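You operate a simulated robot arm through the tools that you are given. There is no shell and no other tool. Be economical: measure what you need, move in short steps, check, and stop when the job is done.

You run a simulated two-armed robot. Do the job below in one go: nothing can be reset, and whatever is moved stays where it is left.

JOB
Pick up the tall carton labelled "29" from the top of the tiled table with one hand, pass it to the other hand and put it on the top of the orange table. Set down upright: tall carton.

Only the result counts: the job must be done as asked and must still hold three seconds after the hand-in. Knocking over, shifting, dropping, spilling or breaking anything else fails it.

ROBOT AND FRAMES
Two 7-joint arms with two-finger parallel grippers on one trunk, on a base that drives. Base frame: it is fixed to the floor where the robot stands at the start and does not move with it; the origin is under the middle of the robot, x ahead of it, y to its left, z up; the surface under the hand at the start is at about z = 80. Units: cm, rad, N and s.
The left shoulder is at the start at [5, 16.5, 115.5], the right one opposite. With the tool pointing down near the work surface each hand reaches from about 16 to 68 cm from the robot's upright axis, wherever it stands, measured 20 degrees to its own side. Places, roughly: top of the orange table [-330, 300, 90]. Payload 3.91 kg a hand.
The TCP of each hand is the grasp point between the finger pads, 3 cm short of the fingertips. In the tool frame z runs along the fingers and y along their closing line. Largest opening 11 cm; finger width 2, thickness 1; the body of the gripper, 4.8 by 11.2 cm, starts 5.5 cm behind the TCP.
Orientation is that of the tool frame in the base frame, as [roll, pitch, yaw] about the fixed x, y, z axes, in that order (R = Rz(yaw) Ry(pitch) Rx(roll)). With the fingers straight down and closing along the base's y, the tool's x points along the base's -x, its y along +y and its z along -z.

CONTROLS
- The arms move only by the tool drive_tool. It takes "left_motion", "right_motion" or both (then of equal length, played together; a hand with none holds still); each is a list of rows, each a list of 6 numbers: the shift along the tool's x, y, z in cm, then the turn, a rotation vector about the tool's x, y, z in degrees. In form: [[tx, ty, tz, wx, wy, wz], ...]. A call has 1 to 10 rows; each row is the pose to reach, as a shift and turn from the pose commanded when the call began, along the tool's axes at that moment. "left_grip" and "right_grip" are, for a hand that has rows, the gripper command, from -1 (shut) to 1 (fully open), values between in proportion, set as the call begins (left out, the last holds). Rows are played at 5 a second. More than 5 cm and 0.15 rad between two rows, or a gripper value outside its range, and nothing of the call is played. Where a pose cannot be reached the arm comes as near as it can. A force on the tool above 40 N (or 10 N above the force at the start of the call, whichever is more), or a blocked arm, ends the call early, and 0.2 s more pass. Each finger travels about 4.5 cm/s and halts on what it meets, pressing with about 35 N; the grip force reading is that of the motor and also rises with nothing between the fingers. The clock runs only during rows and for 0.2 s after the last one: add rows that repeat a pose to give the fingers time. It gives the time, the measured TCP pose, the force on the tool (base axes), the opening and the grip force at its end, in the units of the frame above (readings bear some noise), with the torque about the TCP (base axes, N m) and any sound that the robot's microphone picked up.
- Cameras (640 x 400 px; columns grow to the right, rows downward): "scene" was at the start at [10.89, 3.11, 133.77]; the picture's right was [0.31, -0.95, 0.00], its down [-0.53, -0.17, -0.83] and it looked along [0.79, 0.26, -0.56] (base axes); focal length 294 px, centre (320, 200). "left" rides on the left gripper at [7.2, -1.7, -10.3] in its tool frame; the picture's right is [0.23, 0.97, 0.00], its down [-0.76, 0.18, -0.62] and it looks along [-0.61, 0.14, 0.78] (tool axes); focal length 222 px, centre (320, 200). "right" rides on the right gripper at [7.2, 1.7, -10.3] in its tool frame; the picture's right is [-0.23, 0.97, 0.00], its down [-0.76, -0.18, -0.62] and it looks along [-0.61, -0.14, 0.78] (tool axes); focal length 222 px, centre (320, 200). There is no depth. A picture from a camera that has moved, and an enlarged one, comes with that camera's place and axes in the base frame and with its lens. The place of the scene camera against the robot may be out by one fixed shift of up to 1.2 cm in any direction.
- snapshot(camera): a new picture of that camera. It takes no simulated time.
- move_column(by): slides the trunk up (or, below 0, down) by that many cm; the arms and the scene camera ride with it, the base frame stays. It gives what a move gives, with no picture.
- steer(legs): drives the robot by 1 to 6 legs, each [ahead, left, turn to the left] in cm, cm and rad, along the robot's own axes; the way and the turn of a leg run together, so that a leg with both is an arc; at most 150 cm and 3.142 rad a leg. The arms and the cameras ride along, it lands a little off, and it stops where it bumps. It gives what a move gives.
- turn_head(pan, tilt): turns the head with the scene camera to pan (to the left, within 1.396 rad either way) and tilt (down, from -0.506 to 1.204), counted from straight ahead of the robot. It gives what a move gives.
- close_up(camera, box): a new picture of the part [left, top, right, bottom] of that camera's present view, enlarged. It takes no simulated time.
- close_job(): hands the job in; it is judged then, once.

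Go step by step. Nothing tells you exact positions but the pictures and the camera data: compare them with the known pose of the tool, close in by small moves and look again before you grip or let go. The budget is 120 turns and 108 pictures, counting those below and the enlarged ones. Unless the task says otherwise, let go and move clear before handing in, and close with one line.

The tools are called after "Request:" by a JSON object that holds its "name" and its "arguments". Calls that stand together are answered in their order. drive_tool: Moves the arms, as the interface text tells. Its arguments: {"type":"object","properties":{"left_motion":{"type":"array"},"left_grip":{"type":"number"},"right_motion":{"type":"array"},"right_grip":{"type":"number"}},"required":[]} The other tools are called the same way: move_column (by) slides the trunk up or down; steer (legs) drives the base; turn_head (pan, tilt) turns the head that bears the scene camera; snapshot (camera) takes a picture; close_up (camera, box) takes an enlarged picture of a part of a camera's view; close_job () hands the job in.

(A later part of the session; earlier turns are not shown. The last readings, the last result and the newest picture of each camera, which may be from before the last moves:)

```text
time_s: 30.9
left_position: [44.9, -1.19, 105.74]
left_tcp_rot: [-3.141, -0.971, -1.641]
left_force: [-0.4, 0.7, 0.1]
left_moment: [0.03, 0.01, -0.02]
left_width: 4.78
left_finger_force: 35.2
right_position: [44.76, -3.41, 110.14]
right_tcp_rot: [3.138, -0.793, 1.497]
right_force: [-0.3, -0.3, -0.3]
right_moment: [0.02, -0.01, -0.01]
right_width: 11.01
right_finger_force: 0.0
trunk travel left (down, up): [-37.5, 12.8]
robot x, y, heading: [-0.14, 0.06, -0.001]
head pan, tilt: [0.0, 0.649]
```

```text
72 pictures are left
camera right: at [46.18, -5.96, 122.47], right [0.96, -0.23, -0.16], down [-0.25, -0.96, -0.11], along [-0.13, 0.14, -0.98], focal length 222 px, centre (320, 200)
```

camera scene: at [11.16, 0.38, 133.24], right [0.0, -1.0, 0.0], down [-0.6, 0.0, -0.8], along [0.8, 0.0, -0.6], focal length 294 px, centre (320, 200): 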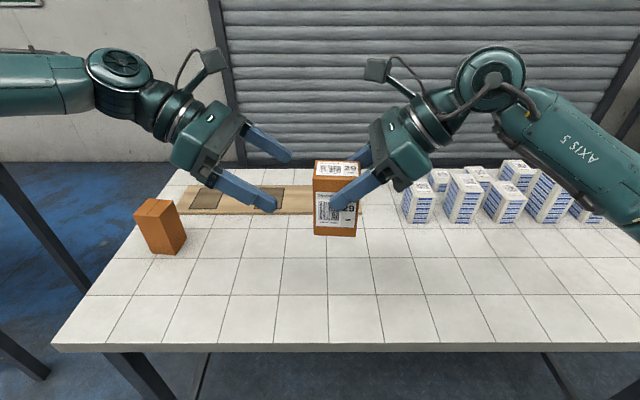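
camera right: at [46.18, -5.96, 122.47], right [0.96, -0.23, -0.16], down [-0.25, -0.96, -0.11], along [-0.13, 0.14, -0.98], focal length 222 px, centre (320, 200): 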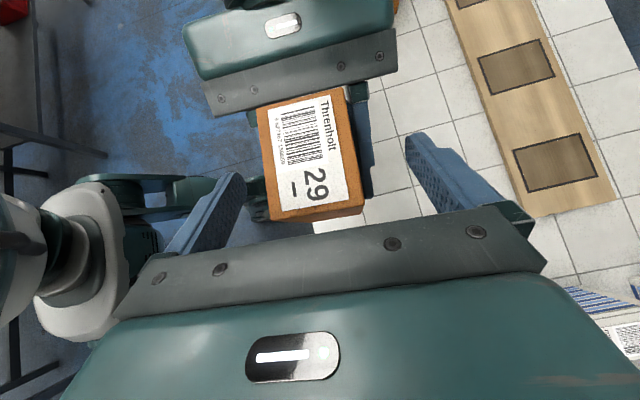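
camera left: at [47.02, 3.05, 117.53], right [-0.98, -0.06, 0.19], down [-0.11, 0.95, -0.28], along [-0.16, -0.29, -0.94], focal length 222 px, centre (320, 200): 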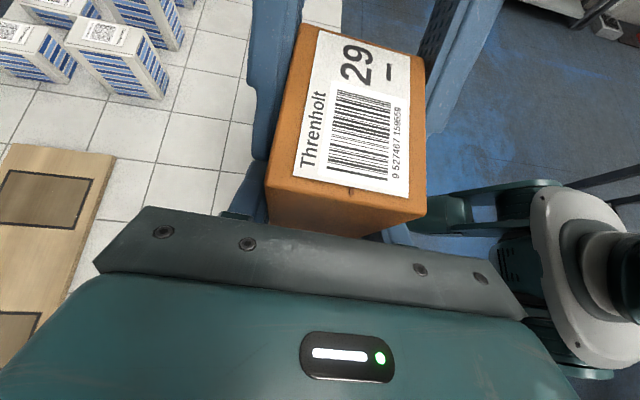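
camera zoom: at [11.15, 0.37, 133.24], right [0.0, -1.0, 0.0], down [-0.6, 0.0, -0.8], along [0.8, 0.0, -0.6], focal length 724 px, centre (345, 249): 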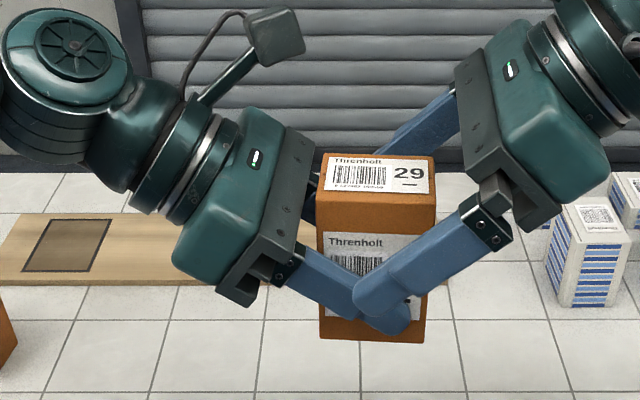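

The carton stays put in the left hand. I pull the right hand back along its fingers.

Request:
{"name": "drive_tool", "arguments": {"right_motion": [[0, 0, -3, 0, 0, 0], [0, 0, -7, 0, 0, 0], [0, 0, -11, 0, 0, 0], [0, 0, -14, 0, 0, 0]]}}

Request:
{"name": "snapshot", "arguments": {"camera": "scene"}}

Request:
{"name": "snapshot", "arguments": {"camera": "left"}}

```text
time_s: 31.9
left_position: [44.79, -1.4, 105.73]
left_tcp_rot: [3.141, -0.972, -1.639]
left_force: [0.3, -0.1, 0.1]
left_moment: [0.03, -0.02, 0.03]
left_width: 4.78
left_finger_force: 35.4
right_position: [43.99, -13.4, 119.96]
right_tcp_rot: [3.138, -0.794, 1.501]
right_force: [0.4, 0.3, -0.5]
right_moment: [0.02, 0.04, 0.01]
right_width: 10.97
right_finger_force: 0.1
trunk travel left (down, up): [-37.5, 12.8]
robot x, y, heading: [-0.0, 0.02, -0.002]
head pan, tilt: [0.0, 0.649]
```

```text
71 pictures are left
camera scene: at [11.13, 0.35, 133.24], right [0.0, -1.0, 0.0], down [-0.6, 0.0, -0.8], along [0.8, 0.0, -0.6], focal length 294 px, centre (320, 200)
```

scene: 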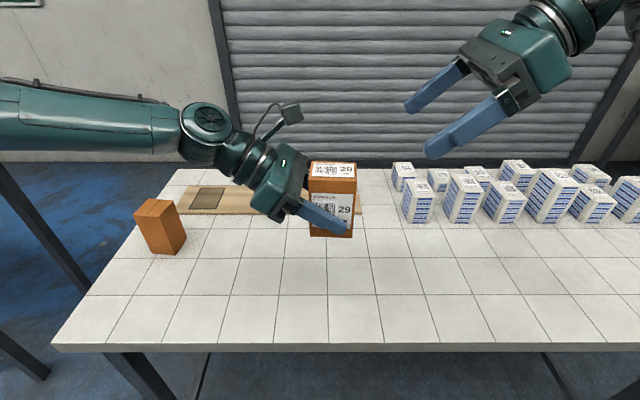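

```text
70 pictures are left
camera left: at [46.96, 3.01, 117.53], right [-0.98, -0.06, 0.19], down [-0.11, 0.95, -0.28], along [-0.16, -0.29, -0.94], focal length 222 px, centre (320, 200)
```

left: 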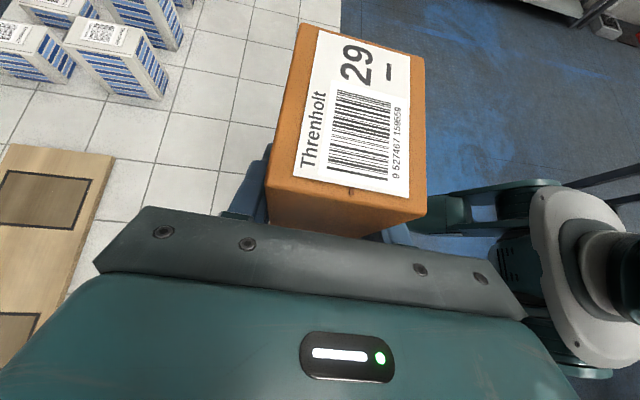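

The carton is safely in the left hand. Before driving, I look around to the left and right.

Request:
{"name": "turn_head", "arguments": {"pan": 1.39, "tilt": 0.35}}

Request:
{"name": "snapshot", "arguments": {"camera": "scene"}}

Request:
{"name": "turn_head", "arguments": {"pan": -1.39, "tilt": 0.35}}

Request:
{"name": "snapshot", "arguments": {"camera": "scene"}}

```text
time_s: 33.5
left_position: [44.71, -1.21, 105.62]
left_tcp_rot: [-3.14, -0.971, -1.64]
left_force: [-0.4, 0.1, -0.4]
left_moment: [0.03, 0.0, -0.02]
left_width: 4.75
left_finger_force: 35.1
right_position: [43.99, -13.34, 119.95]
right_tcp_rot: [3.137, -0.79, 1.499]
right_force: [0.5, 0.5, 0.1]
right_moment: [0.02, -0.01, 0.02]
right_width: 11.01
right_finger_force: 0.1
trunk travel left (down, up): [-37.5, 12.8]
robot x, y, heading: [-0.28, 0.07, 0.003]
head pan, tilt: [1.389, 0.351]
```

```text
69 pictures are left
camera scene: at [4.17, 9.54, 135.94], right [0.98, -0.18, 0.0], down [-0.06, -0.34, -0.94], along [0.17, 0.92, -0.34], focal length 294 px, centre (320, 200)
```

scene: 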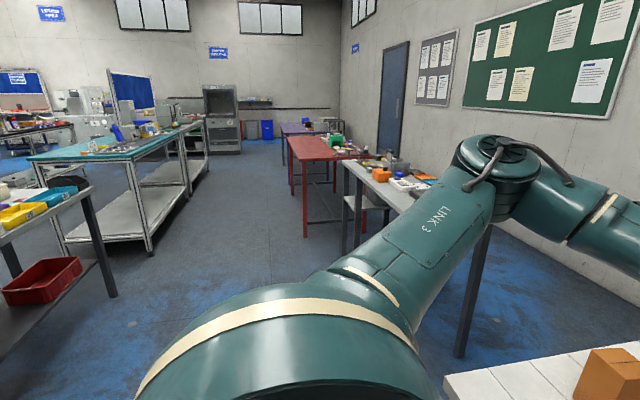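

```text
time_s: 35.9
left_position: [44.81, -1.29, 105.62]
left_tcp_rot: [3.14, -0.97, -1.639]
left_force: [-0.9, 0.5, 0.4]
left_moment: [0.02, 0.0, 0.03]
left_width: 4.8
left_finger_force: 35.1
right_position: [44.05, -13.41, 119.96]
right_tcp_rot: [3.138, -0.794, 1.5]
right_force: [-0.5, 0.0, 0.3]
right_moment: [-0.06, -0.02, 0.0]
right_width: 10.99
right_finger_force: 0.0
trunk travel left (down, up): [-37.5, 12.8]
robot x, y, heading: [0.04, 0.04, -0.002]
head pan, tilt: [-1.389, 0.351]
```

```text
68 pictures are left
camera scene: at [4.14, -8.78, 135.94], right [-0.98, -0.18, 0.0], down [-0.06, 0.34, -0.94], along [0.17, -0.92, -0.34], focal length 294 px, centre (320, 200)
```

scene: 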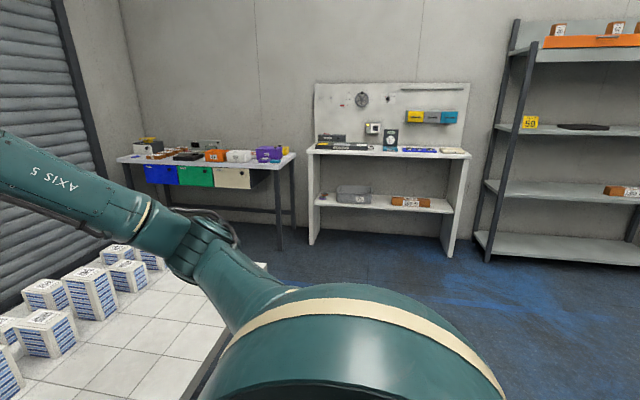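

I see a cart near [-110..., 190] and a turquoise table beyond it. The orange table must be further behind on the left. I back away from the tiled table, turn left and look again.

Request:
{"name": "steer", "arguments": {"legs": [[-45, 0, 0], [0, 0, 1.57]]}}

Request:
{"name": "turn_head", "arguments": {"pan": 0.8, "tilt": 0.3}}

Request:
{"name": "snapshot", "arguments": {"camera": "scene"}}

Request:
{"name": "snapshot", "arguments": {"camera": "left"}}

```text
time_s: 42.5
left_position: [-44.14, 44.87, 105.75]
left_tcp_rot: [3.141, -0.97, -0.066]
left_force: [0.2, -0.1, 0.7]
left_moment: [0.01, -0.05, -0.02]
left_width: 4.76
left_finger_force: 34.6
right_position: [-31.92, 44.08, 119.93]
right_tcp_rot: [3.138, -0.793, 3.075]
right_force: [0.5, 0.1, -1.0]
right_moment: [0.0, 0.0, 0.0]
right_width: 10.99
right_finger_force: 0.1
trunk travel left (down, up): [-37.5, 12.8]
robot x, y, heading: [-45.21, 0.08, 1.572]
head pan, tilt: [-1.389, 0.351]
```

```text
time_s: 44.5
left_position: [-44.05, 44.92, 105.7]
left_tcp_rot: [-3.141, -0.97, -0.065]
left_force: [0.2, 0.9, 0.3]
left_moment: [0.01, 0.02, 0.0]
left_width: 4.78
left_finger_force: 34.9
right_position: [-32.07, 44.0, 119.9]
right_tcp_rot: [3.138, -0.792, 3.076]
right_force: [-0.3, -0.1, -1.2]
right_moment: [-0.02, 0.01, -0.01]
right_width: 10.98
right_finger_force: 0.2
trunk travel left (down, up): [-37.5, 12.8]
robot x, y, heading: [-45.25, 0.06, 1.577]
head pan, tilt: [0.799, 0.3]
```

```text
67 pictures are left
camera scene: at [-52.33, 9.93, 136.41], right [0.7, 0.72, 0.0], down [0.21, -0.21, -0.96], along [-0.69, 0.66, -0.3], focal length 294 px, centre (320, 200)
```

scene: 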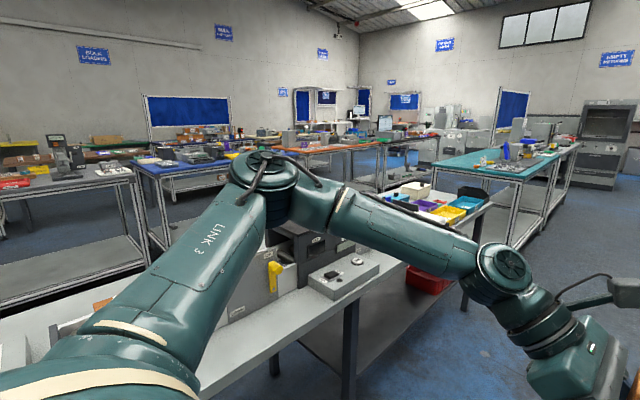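

```text
66 pictures are left
camera left: at [-48.18, 46.8, 117.52], right [0.06, -0.98, 0.19], down [-0.95, -0.12, -0.28], along [0.29, -0.16, -0.94], focal length 222 px, centre (320, 200)
```

left: 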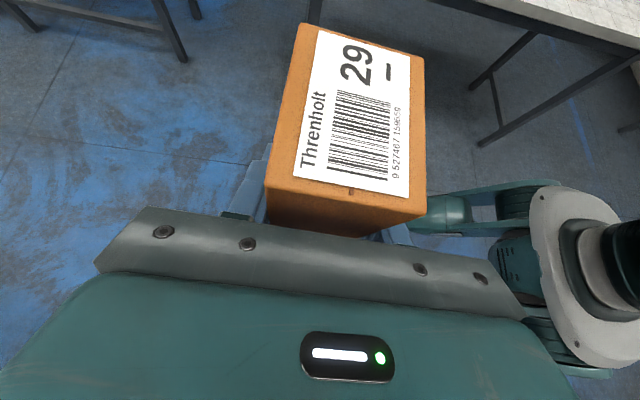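

The orange-topped table shows in the distance, around [-310, 280]. I zoom in to plan the route.

Request:
{"name": "close_up", "arguments": {"camera": "scene", "box": [220, 90, 480, 252]}}

Request:
{"name": "turn_head", "arguments": {"pan": 0.1, "tilt": 0.4}}

Request:
{"name": "snapshot", "arguments": {"camera": "scene"}}

```text
2.46 times, centred on (350, 171) of scene
camera zoom: at [-52.33, 9.93, 136.41], right [0.7, 0.72, 0.0], down [0.21, -0.21, -0.96], along [-0.69, 0.66, -0.3], focal length 724 px, centre (246, 271)
```

zoom: 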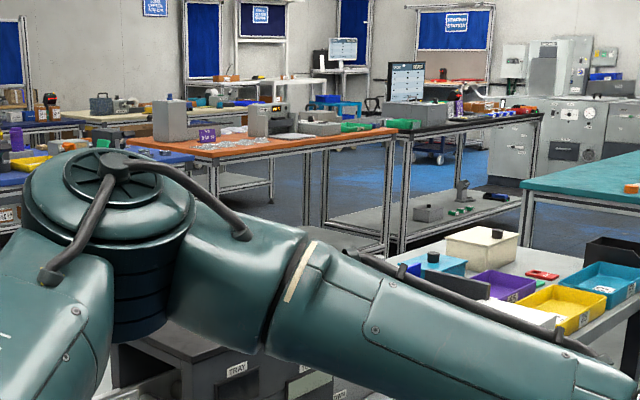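

```text
time_s: 45.6
left_position: [-44.09, 44.83, 105.66]
left_tcp_rot: [3.141, -0.969, -0.065]
left_force: [0.2, 0.3, 0.4]
left_moment: [0.02, 0.03, 0.03]
left_width: 4.8
left_finger_force: 35.3
right_position: [-31.88, 44.13, 119.97]
right_tcp_rot: [3.137, -0.792, 3.075]
right_force: [0.1, -0.2, 0.3]
right_moment: [-0.01, 0.03, -0.01]
right_width: 11.01
right_finger_force: 0.1
trunk travel left (down, up): [-37.5, 12.8]
robot x, y, heading: [-45.28, 0.05, 1.572]
head pan, tilt: [0.099, 0.4]
```

```text
64 pictures are left
camera scene: at [-46.58, 12.64, 135.49], right [0.99, 0.1, 0.0], down [0.04, -0.39, -0.92], along [-0.09, 0.92, -0.39], focal length 294 px, centre (320, 200)
```

scene: 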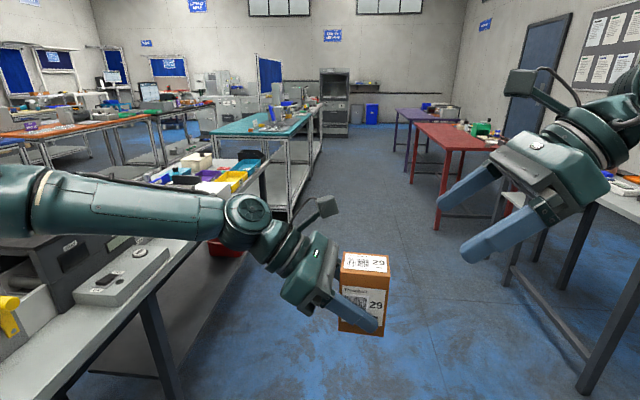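

The orange table spans roughly x -364 to -294, y 220 to 381, with an aisle on its near side. I look along -x for a way into that aisle.

Request:
{"name": "turn_head", "arguments": {"pan": 1.39, "tilt": 0.4}}

Request:
{"name": "snapshot", "arguments": {"camera": "scene"}}

```text
time_s: 47.1
left_position: [-44.17, 44.91, 105.66]
left_tcp_rot: [-3.141, -0.97, -0.065]
left_force: [0.6, -0.6, 0.8]
left_moment: [-0.01, 0.0, -0.02]
left_width: 4.79
left_finger_force: 35.1
right_position: [-32.01, 44.11, 119.94]
right_tcp_rot: [3.139, -0.793, 3.074]
right_force: [-0.3, 0.1, -0.9]
right_moment: [0.0, 0.0, 0.01]
right_width: 11.0
right_finger_force: 0.0
trunk travel left (down, up): [-37.5, 12.8]
robot x, y, heading: [-44.75, -0.19, 1.572]
head pan, tilt: [1.389, 0.4]
```

```text
63 pictures are left
camera scene: at [-54.74, 5.09, 135.49], right [0.18, 0.98, 0.0], down [0.38, -0.07, -0.92], along [-0.91, 0.16, -0.39], focal length 294 px, centre (320, 200)
```

scene: 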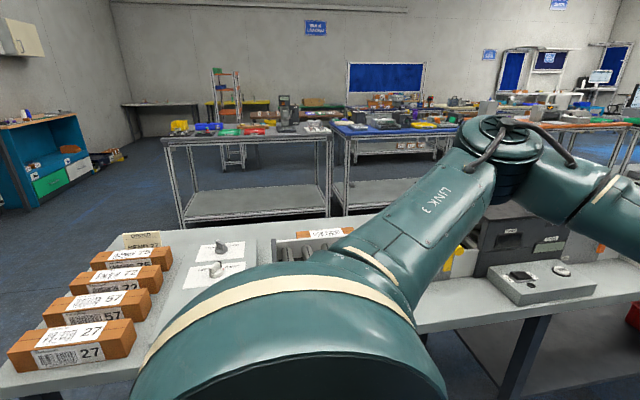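

The bench on my left spans x -165 to -102, y -48 to 95, and the aisle behind it is open at its -y end. I go around that end: back along -y, then turn to face -x.

Request:
{"name": "steer", "arguments": {"legs": [[-130, -8, 0], [0, 0, 1.57]]}}

Request:
{"name": "turn_head", "arguments": {"pan": 0, "tilt": 0.35}}

Request:
{"name": "snapshot", "arguments": {"camera": "scene"}}

Request:
{"name": "turn_head", "arguments": {"pan": -0.8, "tilt": 0.35}}

Request:
{"name": "snapshot", "arguments": {"camera": "scene"}}

```text
time_s: 57.5
left_position: [-82.1, -130.08, 105.68]
left_tcp_rot: [3.14, -0.969, 1.511]
left_force: [-0.1, -0.5, 0.6]
left_moment: [0.0, 0.01, -0.04]
left_width: 4.79
left_finger_force: 34.7
right_position: [-81.55, -118.02, 120.0]
right_tcp_rot: [3.139, -0.792, -1.631]
right_force: [-0.1, 0.6, -0.3]
right_moment: [0.0, 0.03, 0.01]
right_width: 10.99
right_finger_force: 0.1
trunk travel left (down, up): [-37.5, 12.8]
robot x, y, heading: [-37.39, -130.54, -3.132]
head pan, tilt: [1.389, 0.4]
```

```text
time_s: 59.0
left_position: [-82.16, -130.04, 105.78]
left_tcp_rot: [3.141, -0.972, 1.513]
left_force: [-0.1, -0.2, -0.8]
left_moment: [0.0, 0.0, -0.01]
left_width: 4.81
left_finger_force: 34.2
right_position: [-81.56, -117.99, 119.92]
right_tcp_rot: [3.137, -0.791, -1.631]
right_force: [-0.4, 0.6, 0.2]
right_moment: [0.01, -0.05, -0.03]
right_width: 11.0
right_finger_force: 0.0
trunk travel left (down, up): [-37.5, 12.8]
robot x, y, heading: [-37.41, -131.0, -3.133]
head pan, tilt: [0.0, 0.351]
```

```text
62 pictures are left
camera scene: at [-50.14, -130.55, 135.94], right [-0.01, 1.0, 0.0], down [0.34, 0.0, -0.94], along [-0.94, -0.01, -0.34], focal length 294 px, centre (320, 200)
```

scene: 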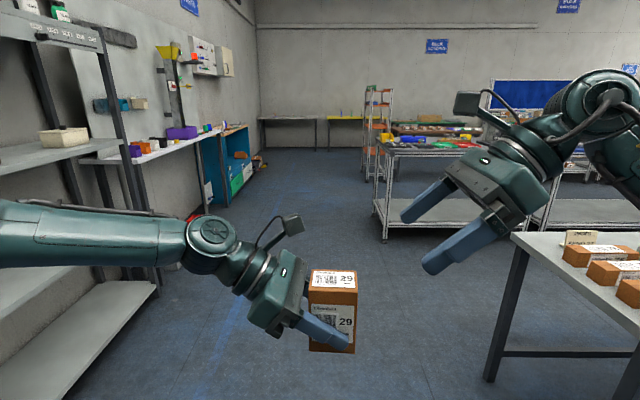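

```text
time_s: 60.2
left_position: [-82.17, -130.02, 105.72]
left_tcp_rot: [3.141, -0.971, 1.511]
left_force: [0.6, -0.4, -0.8]
left_moment: [-0.01, 0.0, -0.02]
left_width: 4.77
left_finger_force: 35.3
right_position: [-81.51, -117.99, 119.83]
right_tcp_rot: [3.138, -0.792, -1.63]
right_force: [-0.4, 0.1, 0.9]
right_moment: [0.03, 0.03, 0.0]
right_width: 10.99
right_finger_force: 0.0
trunk travel left (down, up): [-37.5, 12.8]
robot x, y, heading: [-37.52, -130.73, -3.132]
head pan, tilt: [-0.799, 0.351]
```

```text
61 pictures are left
camera scene: at [-47.39, -123.84, 135.94], right [0.71, 0.7, 0.0], down [0.24, -0.24, -0.94], along [-0.66, 0.67, -0.34], focal length 294 px, centre (320, 200)
```

scene: 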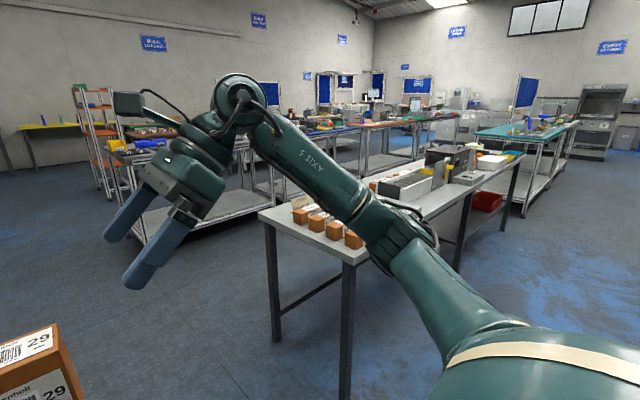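

The way is clear on both sides. I drive ahead to x≈-215, then look right along the aisle.

Request:
{"name": "steer", "arguments": {"legs": [[140, 0, 0], [38, 0, 0]]}}

Request:
{"name": "turn_head", "arguments": {"pan": -1.39, "tilt": 0.35}}

Request:
{"name": "snapshot", "arguments": {"camera": "scene"}}

```text
time_s: 69.2
left_position: [-260.12, -132.46, 105.69]
left_tcp_rot: [-3.141, -0.971, 1.521]
left_force: [0.1, -0.2, -0.1]
left_moment: [-0.04, -0.02, -0.02]
left_width: 4.77
left_finger_force: 35.0
right_position: [-259.76, -120.45, 120.11]
right_tcp_rot: [3.139, -0.792, -1.622]
right_force: [0.3, -0.1, 0.7]
right_moment: [0.03, -0.01, 0.0]
right_width: 10.99
right_finger_force: 0.1
trunk travel left (down, up): [-37.5, 12.8]
robot x, y, heading: [-215.56, -132.48, -3.122]
head pan, tilt: [-0.799, 0.351]
```

```text
time_s: 70.2
left_position: [-260.22, -132.58, 105.84]
left_tcp_rot: [-3.141, -0.97, 1.52]
left_force: [-0.5, -0.2, -0.3]
left_moment: [-0.04, -0.03, -0.01]
left_width: 4.77
left_finger_force: 34.7
right_position: [-259.65, -120.44, 120.03]
right_tcp_rot: [3.138, -0.793, -1.623]
right_force: [-0.7, 0.0, -0.6]
right_moment: [-0.01, 0.02, 0.05]
right_width: 11.0
right_finger_force: 0.0
trunk travel left (down, up): [-37.5, 12.8]
robot x, y, heading: [-215.43, -133.36, -3.123]
head pan, tilt: [-1.389, 0.351]
```

```text
60 pictures are left
camera scene: at [-220.72, -123.44, 135.94], right [0.98, 0.2, 0.0], down [0.07, -0.34, -0.94], along [-0.19, 0.92, -0.34], focal length 294 px, centre (320, 200)
```

scene: 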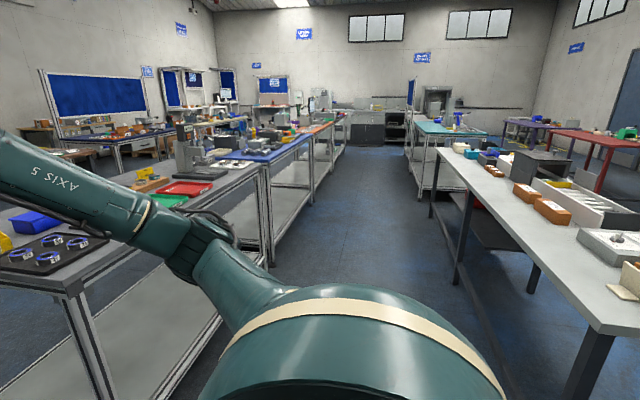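

The aisle runs between x -292 and -167 and its floor is clear. I strafe right along it while facing the tables, in stages.

Request:
{"name": "steer", "arguments": {"legs": [[3, 0, -0.018], [0, -140, 0]]}}

Request:
{"name": "snapshot", "arguments": {"camera": "scene"}}

```text
time_s: 82.9
left_position: [-263.04, 7.19, 105.77]
left_tcp_rot: [3.141, -0.97, 1.501]
left_force: [-0.9, 0.5, 0.2]
left_moment: [0.0, 0.03, 0.03]
left_width: 4.79
left_finger_force: 35.2
right_position: [-262.28, 19.22, 119.98]
right_tcp_rot: [3.139, -0.792, -1.641]
right_force: [-0.4, -0.2, 0.1]
right_moment: [0.01, -0.01, 0.02]
right_width: 11.01
right_finger_force: 0.1
trunk travel left (down, up): [-37.5, 12.8]
robot x, y, heading: [-218.2, 5.97, 3.14]
head pan, tilt: [-1.389, 0.351]
```

```text
59 pictures are left
camera scene: at [-223.37, 15.47, 135.94], right [0.98, 0.18, 0.0], down [0.06, -0.34, -0.94], along [-0.17, 0.92, -0.34], focal length 294 px, centre (320, 200)
```

scene: 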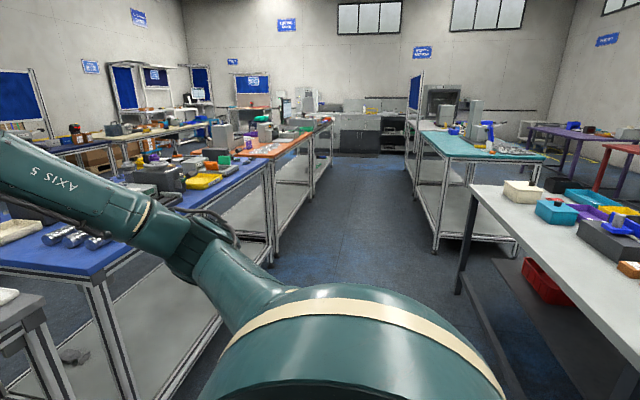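

Clear ahead, so I continue along the aisle.

Request:
{"name": "steer", "arguments": {"legs": [[0, -145, 0]]}}

Request:
{"name": "snapshot", "arguments": {"camera": "scene"}}

Request:
{"name": "turn_head", "arguments": {"pan": -0.7, "tilt": 0.4}}

Request:
{"name": "snapshot", "arguments": {"camera": "scene"}}

```text
time_s: 95.9
left_position: [-262.45, 152.99, 105.78]
left_tcp_rot: [-3.141, -0.971, 1.495]
left_force: [-0.1, 0.0, 0.4]
left_moment: [-0.03, 0.0, -0.01]
left_width: 4.76
left_finger_force: 35.5
right_position: [-261.52, 165.02, 120.06]
right_tcp_rot: [3.138, -0.792, -1.646]
right_force: [-0.8, 0.4, 0.0]
right_moment: [0.0, 0.01, -0.04]
right_width: 11.01
right_finger_force: 0.0
trunk travel left (down, up): [-37.5, 12.8]
robot x, y, heading: [-216.99, 151.3, 3.136]
head pan, tilt: [-1.389, 0.351]
```

```text
58 pictures are left
camera scene: at [-222.66, 161.02, 135.94], right [0.98, 0.17, 0.0], down [0.06, -0.34, -0.94], along [-0.16, 0.92, -0.34], focal length 294 px, centre (320, 200)
```

scene: 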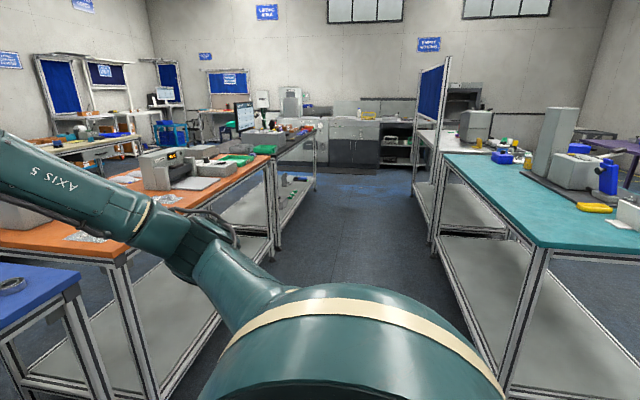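

```text
time_s: 96.9
left_position: [-262.39, 152.92, 105.68]
left_tcp_rot: [3.141, -0.97, 1.497]
left_force: [0.7, -0.2, 0.1]
left_moment: [0.0, 0.01, 0.03]
left_width: 4.82
left_finger_force: 34.3
right_position: [-261.54, 165.0, 119.93]
right_tcp_rot: [3.139, -0.792, -1.649]
right_force: [-0.4, -0.1, 0.6]
right_moment: [-0.01, 0.0, 0.0]
right_width: 10.96
right_finger_force: 0.1
trunk travel left (down, up): [-37.5, 12.8]
robot x, y, heading: [-217.69, 151.56, 3.136]
head pan, tilt: [-0.7, 0.4]
```

```text
57 pictures are left
camera scene: at [-228.08, 157.87, 135.49], right [0.65, 0.76, 0.0], down [0.3, -0.25, -0.92], along [-0.7, 0.6, -0.39], focal length 294 px, centre (320, 200)
```

scene: 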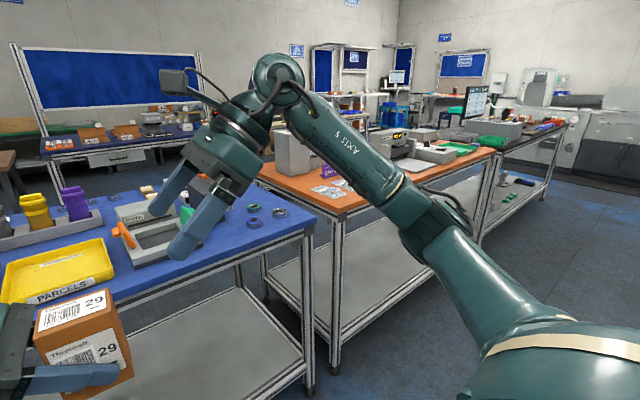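

The orange table is next along the row. I strafe on to stand in front of it and look at its top.

Request:
{"name": "steer", "arguments": {"legs": [[0, -105, 0.005]]}}

Request:
{"name": "turn_head", "arguments": {"pan": 0, "tilt": 0.6}}

Request:
{"name": "snapshot", "arguments": {"camera": "scene"}}

Request:
{"name": "snapshot", "arguments": {"camera": "left"}}

```text
time_s: 106.4
left_position: [-262.07, 257.18, 105.76]
left_tcp_rot: [-3.14, -0.97, 1.507]
left_force: [-0.5, 0.1, 0.2]
left_moment: [0.0, 0.03, 0.0]
left_width: 4.78
left_finger_force: 35.3
right_position: [-261.43, 269.39, 120.1]
right_tcp_rot: [3.138, -0.794, -1.638]
right_force: [-0.7, -0.2, 0.4]
right_moment: [0.0, 0.03, 0.02]
right_width: 11.02
right_finger_force: 0.1
trunk travel left (down, up): [-37.5, 12.8]
robot x, y, heading: [-217.02, 256.16, -3.14]
head pan, tilt: [-0.7, 0.4]
```

```text
time_s: 107.5
left_position: [-262.06, 257.2, 105.68]
left_tcp_rot: [3.141, -0.97, 1.504]
left_force: [0.3, 1.2, -0.9]
left_moment: [0.02, 0.0, 0.02]
left_width: 4.79
left_finger_force: 35.3
right_position: [-261.39, 269.28, 119.91]
right_tcp_rot: [3.138, -0.793, -1.638]
right_force: [-0.5, 0.5, 0.3]
right_moment: [-0.02, 0.03, 0.0]
right_width: 11.02
right_finger_force: 0.1
trunk travel left (down, up): [-37.5, 12.8]
robot x, y, heading: [-217.38, 256.02, -3.139]
head pan, tilt: [0.0, 0.6]
```

```text
56 pictures are left
camera scene: at [-229.6, 256.48, 133.67], right [0.0, 1.0, 0.0], down [0.56, 0.0, -0.83], along [-0.83, 0.0, -0.56], focal length 294 px, centre (320, 200)
```

scene: 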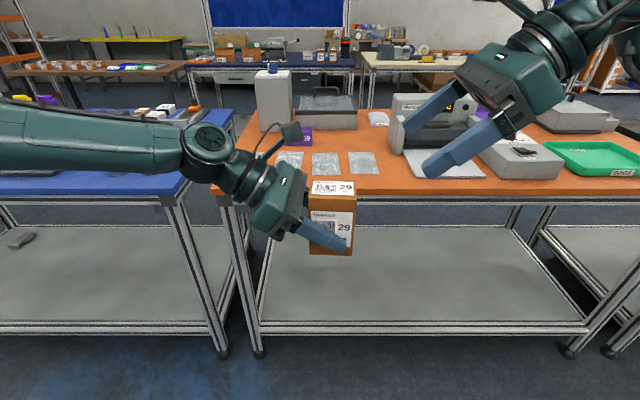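

```text
55 pictures are left
camera left: at [-263.87, 252.82, 117.51], right [0.98, 0.06, 0.19], down [0.12, -0.95, -0.28], along [0.16, 0.29, -0.94], focal length 222 px, centre (320, 200)
```

left: 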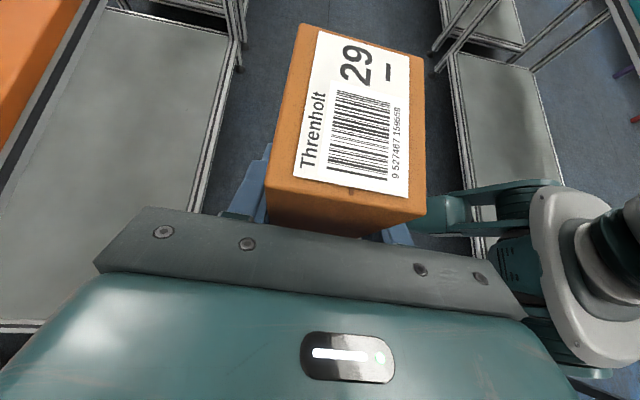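

The table top has thin bags and trays on it, with a free strip along the front edge and possibly a free patch at the left end. I zoom in.

Request:
{"name": "close_up", "arguments": {"camera": "scene", "box": [210, 90, 420, 222]}}

Request:
{"name": "close_up", "arguments": {"camera": "scene", "box": [370, 90, 640, 222]}}

```text
3.03 times, centred on (315, 156) of scene
camera zoom: at [-229.6, 256.48, 133.67], right [0.0, 1.0, 0.0], down [0.56, 0.0, -0.83], along [-0.83, 0.0, -0.56], focal length 891 px, centre (335, 333)
```

zoom: 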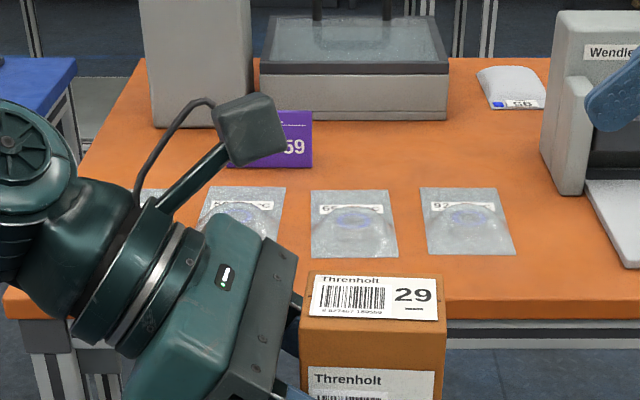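

```text
2.37 times, centred on (505, 156) of scene
camera zoom: at [-229.6, 256.48, 133.67], right [0.0, 1.0, 0.0], down [0.56, 0.0, -0.83], along [-0.83, 0.0, -0.56], focal length 697 px, centre (-118, 304)
```

zoom: 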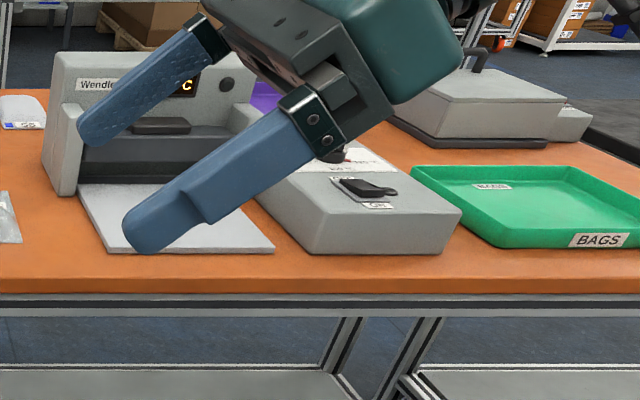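

The best free spot is behind the bags, around [-330, 271]. To reach it I must stand closer, so I first fold the right arm up and back, then look down to see how large my base is.

Request:
{"name": "drive_tool", "arguments": {"right_motion": [[-0.9, -2.36, -3.36, 0, 0, 0], [-1.8, -4.7, -6.7, 0, 0, 0], [-2.7, -7.1, -10.1, 0, 0, 0], [-3.6, -9.4, -13.4, 0, 0, 0], [-4.5, -11.8, -16.8, 0, 0, 0], [-5.4, -14.1, -20.1, 0, 0, 0], [-6.3, -16.5, -23.5, 0, 0, 0]]}}

Request:
{"name": "turn_head", "arguments": {"pan": 0, "tilt": 1.2}}

Request:
{"name": "snapshot", "arguments": {"camera": "scene"}}

```text
time_s: 109.1
left_position: [-261.92, 257.08, 105.81]
left_tcp_rot: [-3.139, -0.97, 1.504]
left_force: [0.0, -0.4, 0.2]
left_moment: [-0.04, 0.01, -0.02]
left_width: 4.78
left_finger_force: 35.3
right_position: [-243.27, 289.5, 132.02]
right_tcp_rot: [3.137, -0.794, -1.634]
right_force: [-0.1, -0.3, -0.3]
right_moment: [-0.01, -0.02, -0.04]
right_width: 11.01
right_finger_force: 0.1
trunk travel left (down, up): [-37.5, 12.8]
robot x, y, heading: [-217.22, 256.14, -3.137]
head pan, tilt: [0.0, 0.6]
```

```text
time_s: 110.1
left_position: [-262.13, 257.19, 105.61]
left_tcp_rot: [3.141, -0.97, 1.503]
left_force: [-0.7, 0.4, 0.3]
left_moment: [-0.04, -0.03, 0.0]
left_width: 4.78
left_finger_force: 35.5
right_position: [-243.33, 289.21, 131.93]
right_tcp_rot: [3.138, -0.792, -1.638]
right_force: [0.2, 0.2, 0.3]
right_moment: [-0.03, 0.03, 0.01]
right_width: 11.0
right_finger_force: 0.1
trunk travel left (down, up): [-37.5, 12.8]
robot x, y, heading: [-217.06, 256.37, -3.14]
head pan, tilt: [0.0, 1.201]
```

```text
52 pictures are left
camera scene: at [-226.36, 256.47, 129.21], right [0.0, 1.0, 0.0], down [0.93, 0.0, -0.36], along [-0.36, 0.0, -0.93], focal length 294 px, centre (320, 200)
```

scene: 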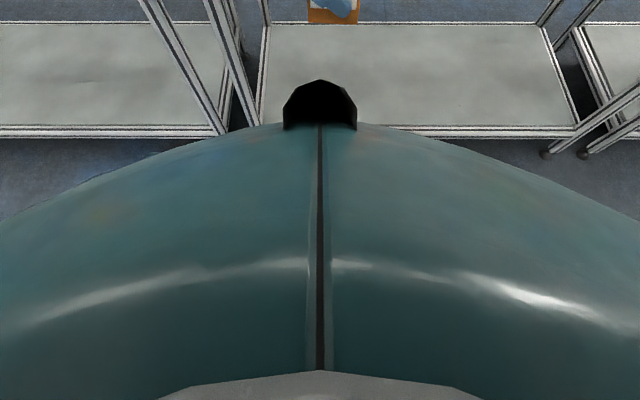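

The picture does not show the base size. I can gain reach by turning the left hand so its fingers point forward and right. I test that turn here in free space, shifting the hand 10 cm left.

Request:
{"name": "drive_tool", "arguments": {"left_motion": [[-0.94, 0.12, -1.37, 6.6, 0, -4.52], [-1.88, 0.24, -2.74, 13.2, 0, -9.04], [-2.83, 0.36, -4.11, 19.8, 0, -13.57], [-3.77, 0.47, -5.48, 26.4, 0, -18.1], [-4.7, 0.59, -6.85, 33, 0, -22.6], [-5.65, 0.71, -8.22, 39.6, 0, -27.1]]}}

Request:
{"name": "turn_head", "arguments": {"pan": 0, "tilt": 0.6}}

Request:
{"name": "snapshot", "arguments": {"camera": "scene"}}

```text
time_s: 111.5
left_position: [-261.97, 245.85, 105.55]
left_tcp_rot: [3.135, -0.975, 2.346]
left_force: [0.2, 0.5, -0.4]
left_moment: [-0.01, 0.0, 0.01]
left_width: 4.79
left_finger_force: 34.9
left hand out of reach, approached as far as the arm can: row 6
right_position: [-243.5, 289.25, 131.93]
right_tcp_rot: [3.139, -0.792, -1.638]
right_force: [-0.5, -0.7, -0.7]
right_moment: [0.03, -0.01, -0.01]
right_width: 11.01
right_finger_force: 0.0
trunk travel left (down, up): [-37.5, 12.8]
robot x, y, heading: [-217.2, 256.27, -3.139]
head pan, tilt: [0.0, 1.201]
```

```text
time_s: 112.5
left_position: [-261.98, 246.01, 105.48]
left_tcp_rot: [3.137, -0.974, 2.344]
left_force: [0.2, -0.3, 0.8]
left_moment: [0.01, -0.03, 0.01]
left_width: 4.82
left_finger_force: 34.9
right_position: [-243.5, 289.32, 132.01]
right_tcp_rot: [3.139, -0.796, -1.637]
right_force: [-0.4, -0.7, -0.2]
right_moment: [-0.01, 0.02, 0.0]
right_width: 11.02
right_finger_force: 0.0
trunk travel left (down, up): [-37.5, 12.8]
robot x, y, heading: [-217.6, 256.48, -3.141]
head pan, tilt: [0.0, 0.6]
```

```text
51 pictures are left
camera scene: at [-229.6, 256.47, 133.66], right [0.0, 1.0, 0.0], down [0.57, 0.0, -0.82], along [-0.82, 0.0, -0.57], focal length 294 px, centre (320, 200)
```

scene: 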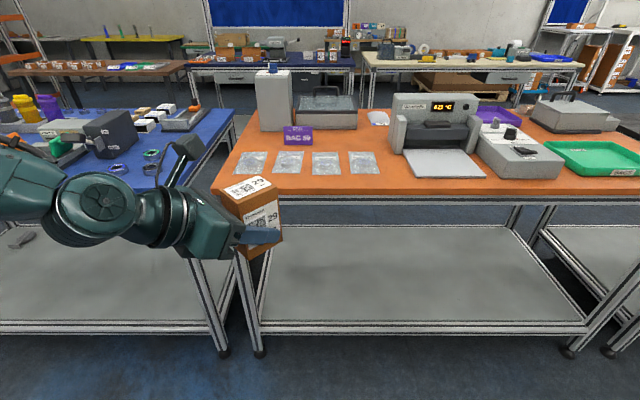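

The turned posture works and now I can see the table top well: the patch behind the bags between the purple box and the machine is free. I drive closer, to about 38 cm from the table edge.

Request:
{"name": "steer", "arguments": {"legs": [[0, -27, 0], [41, 0, 0]]}}

Request:
{"name": "snapshot", "arguments": {"camera": "scene"}}

Request:
{"name": "snapshot", "arguments": {"camera": "left"}}

```text
time_s: 117.6
left_position: [-303.22, 272.84, 105.62]
left_tcp_rot: [3.137, -0.975, 2.345]
left_force: [-0.7, 0.5, 0.4]
left_moment: [-0.01, -0.02, -0.04]
left_width: 4.77
left_finger_force: 35.2
right_position: [-284.75, 316.07, 131.95]
right_tcp_rot: [3.14, -0.791, -1.635]
right_force: [-0.4, -0.9, 0.2]
right_moment: [-0.01, -0.03, 0.0]
right_width: 10.99
right_finger_force: 0.1
trunk travel left (down, up): [-37.5, 12.8]
robot x, y, heading: [-258.39, 283.21, -3.136]
head pan, tilt: [0.0, 0.6]
```

```text
50 pictures are left
camera scene: at [-270.79, 283.35, 133.66], right [0.0, 1.0, 0.0], down [0.57, 0.0, -0.82], along [-0.82, 0.0, -0.57], focal length 294 px, centre (320, 200)
```

scene: 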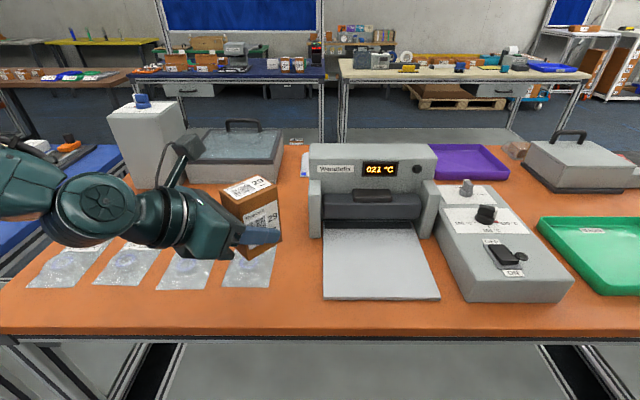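

```text
49 pictures are left
camera left: at [-301.11, 268.34, 117.32], right [0.61, 0.77, 0.19], down [0.79, -0.55, -0.28], along [-0.11, 0.32, -0.94], focal length 222 px, centre (320, 200)
```

left: 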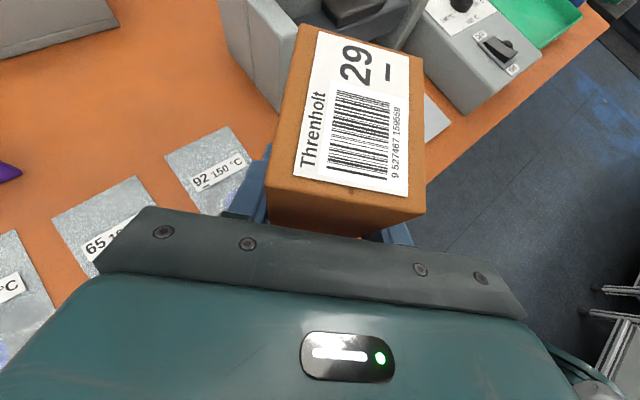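

The free patch measures x -340 to -319.5, y 254 to 281, so I aim the carton centre at about [-328.5, 268.5]. I reach forward in the air to find the arm's limit.

Request:
{"name": "drive_tool", "arguments": {"left_motion": [[1.03, -3.79, 1.53, 0, 0, 0], [2.07, -7.59, 3.05, 0, 0, 0], [3.1, -11.38, 4.58, 0, 0, 0]]}}

```text
time_s: 118.4
left_position: [-315.14, 268.89, 105.32]
left_tcp_rot: [3.134, -0.972, 2.347]
left_force: [-0.3, 0.2, -0.4]
left_moment: [-0.02, -0.01, 0.0]
left_width: 4.76
left_finger_force: 34.8
right_position: [-284.79, 316.15, 132.01]
right_tcp_rot: [3.139, -0.792, -1.636]
right_force: [0.9, 0.3, 0.1]
right_moment: [0.02, 0.0, -0.02]
right_width: 11.03
right_finger_force: 0.2
trunk travel left (down, up): [-37.5, 12.8]
robot x, y, heading: [-258.19, 282.79, -3.138]
head pan, tilt: [0.0, 0.6]
```

It reached easily. I continue to directly above the target spot.

Request:
{"name": "drive_tool", "arguments": {"left_motion": [[1.49, -3.28, 2.2, 0, 0, 0], [2.97, -6.57, 4.39, 0, 0, 0], [4.46, -9.85, 6.59, 0, 0, 0], [4.46, -9.85, 6.59, 0, 0, 0]]}}

Request:
{"name": "snapshot", "arguments": {"camera": "scene"}}

Request:
{"name": "snapshot", "arguments": {"camera": "left"}}

```text
time_s: 119.4
left_position: [-325.85, 266.84, 106.07]
left_tcp_rot: [3.136, -0.974, 2.345]
left_force: [-1.2, -0.3, -1.8]
left_moment: [0.01, 0.0, -0.02]
left_width: 4.81
left_finger_force: 35.5
left hand out of reach, approached as far as the arm can: row 3, 4
right_position: [-284.63, 316.14, 131.95]
right_tcp_rot: [3.138, -0.794, -1.635]
right_force: [0.6, -0.2, -1.2]
right_moment: [-0.02, 0.01, 0.01]
right_width: 10.98
right_finger_force: 0.0
trunk travel left (down, up): [-37.5, 12.8]
robot x, y, heading: [-258.38, 283.33, -3.136]
head pan, tilt: [0.0, 0.6]
```

```text
48 pictures are left
camera scene: at [-270.76, 283.37, 133.66], right [0.0, 1.0, 0.0], down [0.57, 0.0, -0.82], along [-0.82, 0.0, -0.57], focal length 294 px, centre (320, 200)
```

scene: 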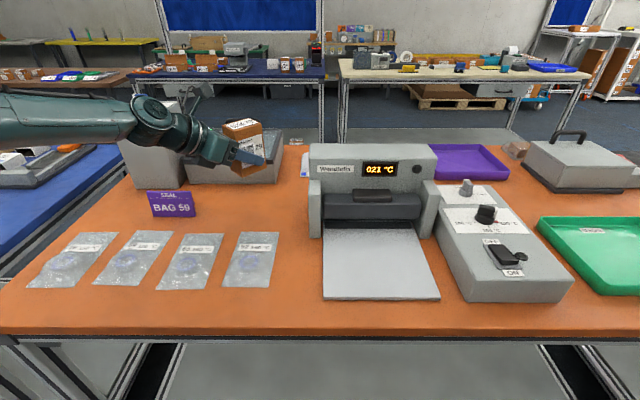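

```text
47 pictures are left
camera left: at [-323.8, 262.41, 117.81], right [0.61, 0.77, 0.19], down [0.79, -0.55, -0.28], along [-0.11, 0.32, -0.94], focal length 222 px, centre (320, 200)
```

left: 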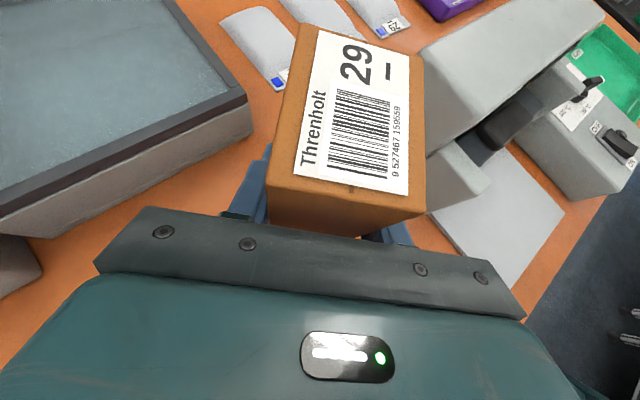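

The carton is now centred near [-326.7, 267.7], clear of everything around it. Before lowering with the trunk, I check what lies under the left elbow.

Request:
{"name": "turn_head", "arguments": {"pan": 0.8, "tilt": 0.65}}

Request:
{"name": "snapshot", "arguments": {"camera": "scene"}}

Request:
{"name": "turn_head", "arguments": {"pan": -0.8, "tilt": 0.65}}

Request:
{"name": "snapshot", "arguments": {"camera": "scene"}}

```text
time_s: 120.5
left_position: [-325.89, 266.9, 106.13]
left_tcp_rot: [3.136, -0.974, 2.345]
left_force: [0.4, 0.0, -2.4]
left_moment: [-0.01, 0.02, -0.01]
left_width: 4.77
left_finger_force: 35.5
right_position: [-284.76, 316.22, 131.95]
right_tcp_rot: [3.138, -0.793, -1.635]
right_force: [0.4, 0.0, 0.3]
right_moment: [-0.01, 0.01, 0.02]
right_width: 10.98
right_finger_force: 0.2
trunk travel left (down, up): [-37.5, 12.8]
robot x, y, heading: [-258.61, 283.03, -3.135]
head pan, tilt: [0.799, 0.649]
```

```text
46 pictures are left
camera scene: at [-267.94, 277.14, 133.24], right [-0.72, 0.69, 0.0], down [0.42, 0.44, -0.8], along [-0.55, -0.57, -0.6], focal length 294 px, centre (320, 200)
```

scene: 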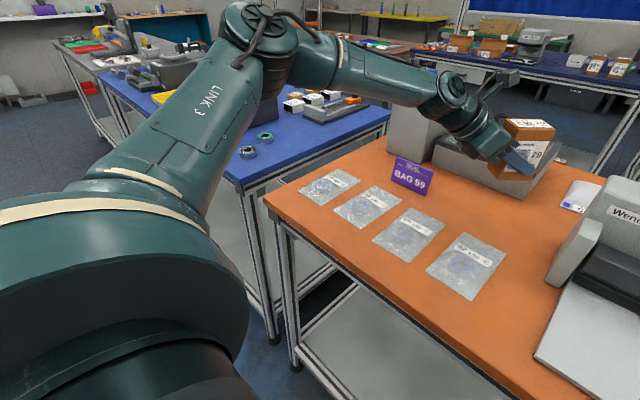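

```text
time_s: 122.2
left_position: [-325.93, 266.83, 106.14]
left_tcp_rot: [3.137, -0.973, 2.346]
left_force: [0.2, -0.2, -3.0]
left_moment: [0.02, 0.0, 0.01]
left_width: 4.77
left_finger_force: 34.9
right_position: [-284.66, 316.06, 131.97]
right_tcp_rot: [3.138, -0.794, -1.635]
right_force: [0.4, -0.4, 0.1]
right_moment: [0.01, 0.02, -0.01]
right_width: 11.01
right_finger_force: 0.0
trunk travel left (down, up): [-37.5, 12.8]
robot x, y, heading: [-257.99, 283.04, -3.129]
head pan, tilt: [-0.799, 0.649]
```

```text
45 pictures are left
camera scene: at [-267.99, 289.58, 133.24], right [0.71, 0.7, 0.0], down [0.42, -0.43, -0.8], along [-0.56, 0.57, -0.6], focal length 294 px, centre (320, 200)
```

scene: 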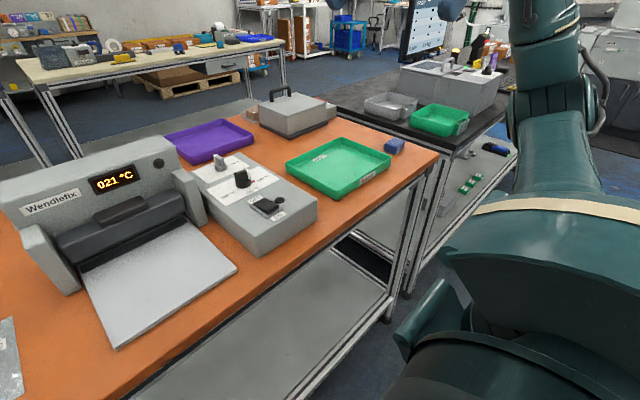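

All clear: the left elbow is high and in front of the tall box. I lower the trunk by 9 cm, then look closely.

Request:
{"name": "move_column", "arguments": {"by": -9}}

Request:
{"name": "turn_head", "arguments": {"pan": 0.25, "tilt": 0.5}}

Request:
{"name": "snapshot", "arguments": {"camera": "scene"}}

Request:
{"name": "snapshot", "arguments": {"camera": "left"}}

```text
time_s: 123.4
left_position: [-325.81, 266.85, 97.07]
left_tcp_rot: [3.138, -0.976, 2.344]
left_force: [0.1, -0.2, -2.0]
left_moment: [0.0, 0.03, -0.01]
left_width: 4.79
left_finger_force: 34.8
right_position: [-284.61, 316.2, 123.01]
right_tcp_rot: [3.138, -0.791, -1.636]
right_force: [0.4, -0.8, 0.3]
right_moment: [0.0, 0.0, 0.0]
right_width: 11.0
right_finger_force: 0.1
trunk travel left (down, up): [-28.5, 21.8]
robot x, y, heading: [-258.23, 283.05, -3.139]
head pan, tilt: [-0.799, 0.649]
```

```text
time_s: 124.7
left_position: [-325.87, 266.88, 97.12]
left_tcp_rot: [3.136, -0.973, 2.346]
left_force: [0.6, -0.7, -3.2]
left_moment: [-0.02, 0.01, 0.0]
left_width: 4.79
left_finger_force: 35.3
right_position: [-284.67, 316.17, 123.01]
right_tcp_rot: [3.138, -0.791, -1.635]
right_force: [1.0, -0.5, 0.0]
right_moment: [0.0, -0.01, -0.03]
right_width: 11.0
right_finger_force: 0.0
trunk travel left (down, up): [-28.5, 21.8]
robot x, y, heading: [-258.53, 283.2, -3.137]
head pan, tilt: [0.25, 0.499]
```

```text
44 pictures are left
camera scene: at [-270.71, 281.11, 125.57], right [-0.25, 0.97, 0.0], down [0.46, 0.12, -0.88], along [-0.85, -0.22, -0.48], focal length 294 px, centre (320, 200)
```

scene: 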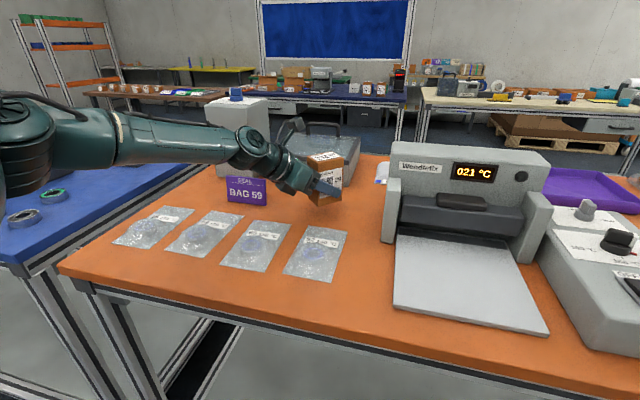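

```text
43 pictures are left
camera left: at [-323.76, 262.4, 108.83], right [0.61, 0.77, 0.19], down [0.79, -0.55, -0.28], along [-0.11, 0.32, -0.94], focal length 222 px, centre (320, 200)
```

left: 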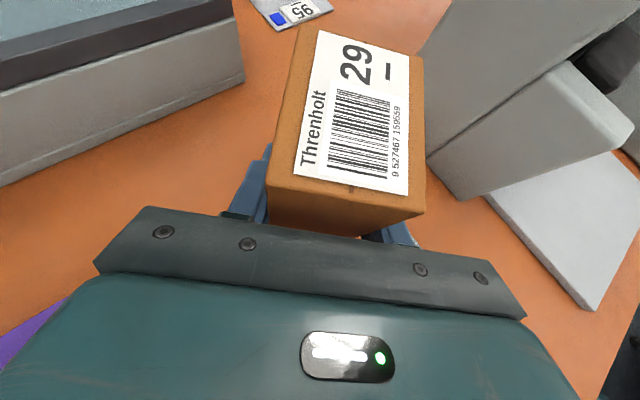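

There is still a gap under the carton. I enlarge the view to judge the remaining height and the clearance to the purple box.

Request:
{"name": "close_up", "arguments": {"camera": "scene", "box": [200, 100, 400, 225]}}

```text
3.20 times, centred on (300, 162) of scene
camera zoom: at [-270.71, 281.11, 125.57], right [-0.25, 0.97, 0.0], down [0.46, 0.12, -0.88], along [-0.85, -0.22, -0.48], focal length 941 px, centre (384, 320)
```

zoom: 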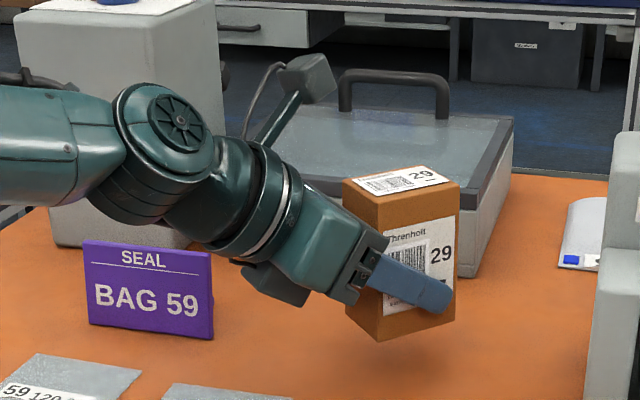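

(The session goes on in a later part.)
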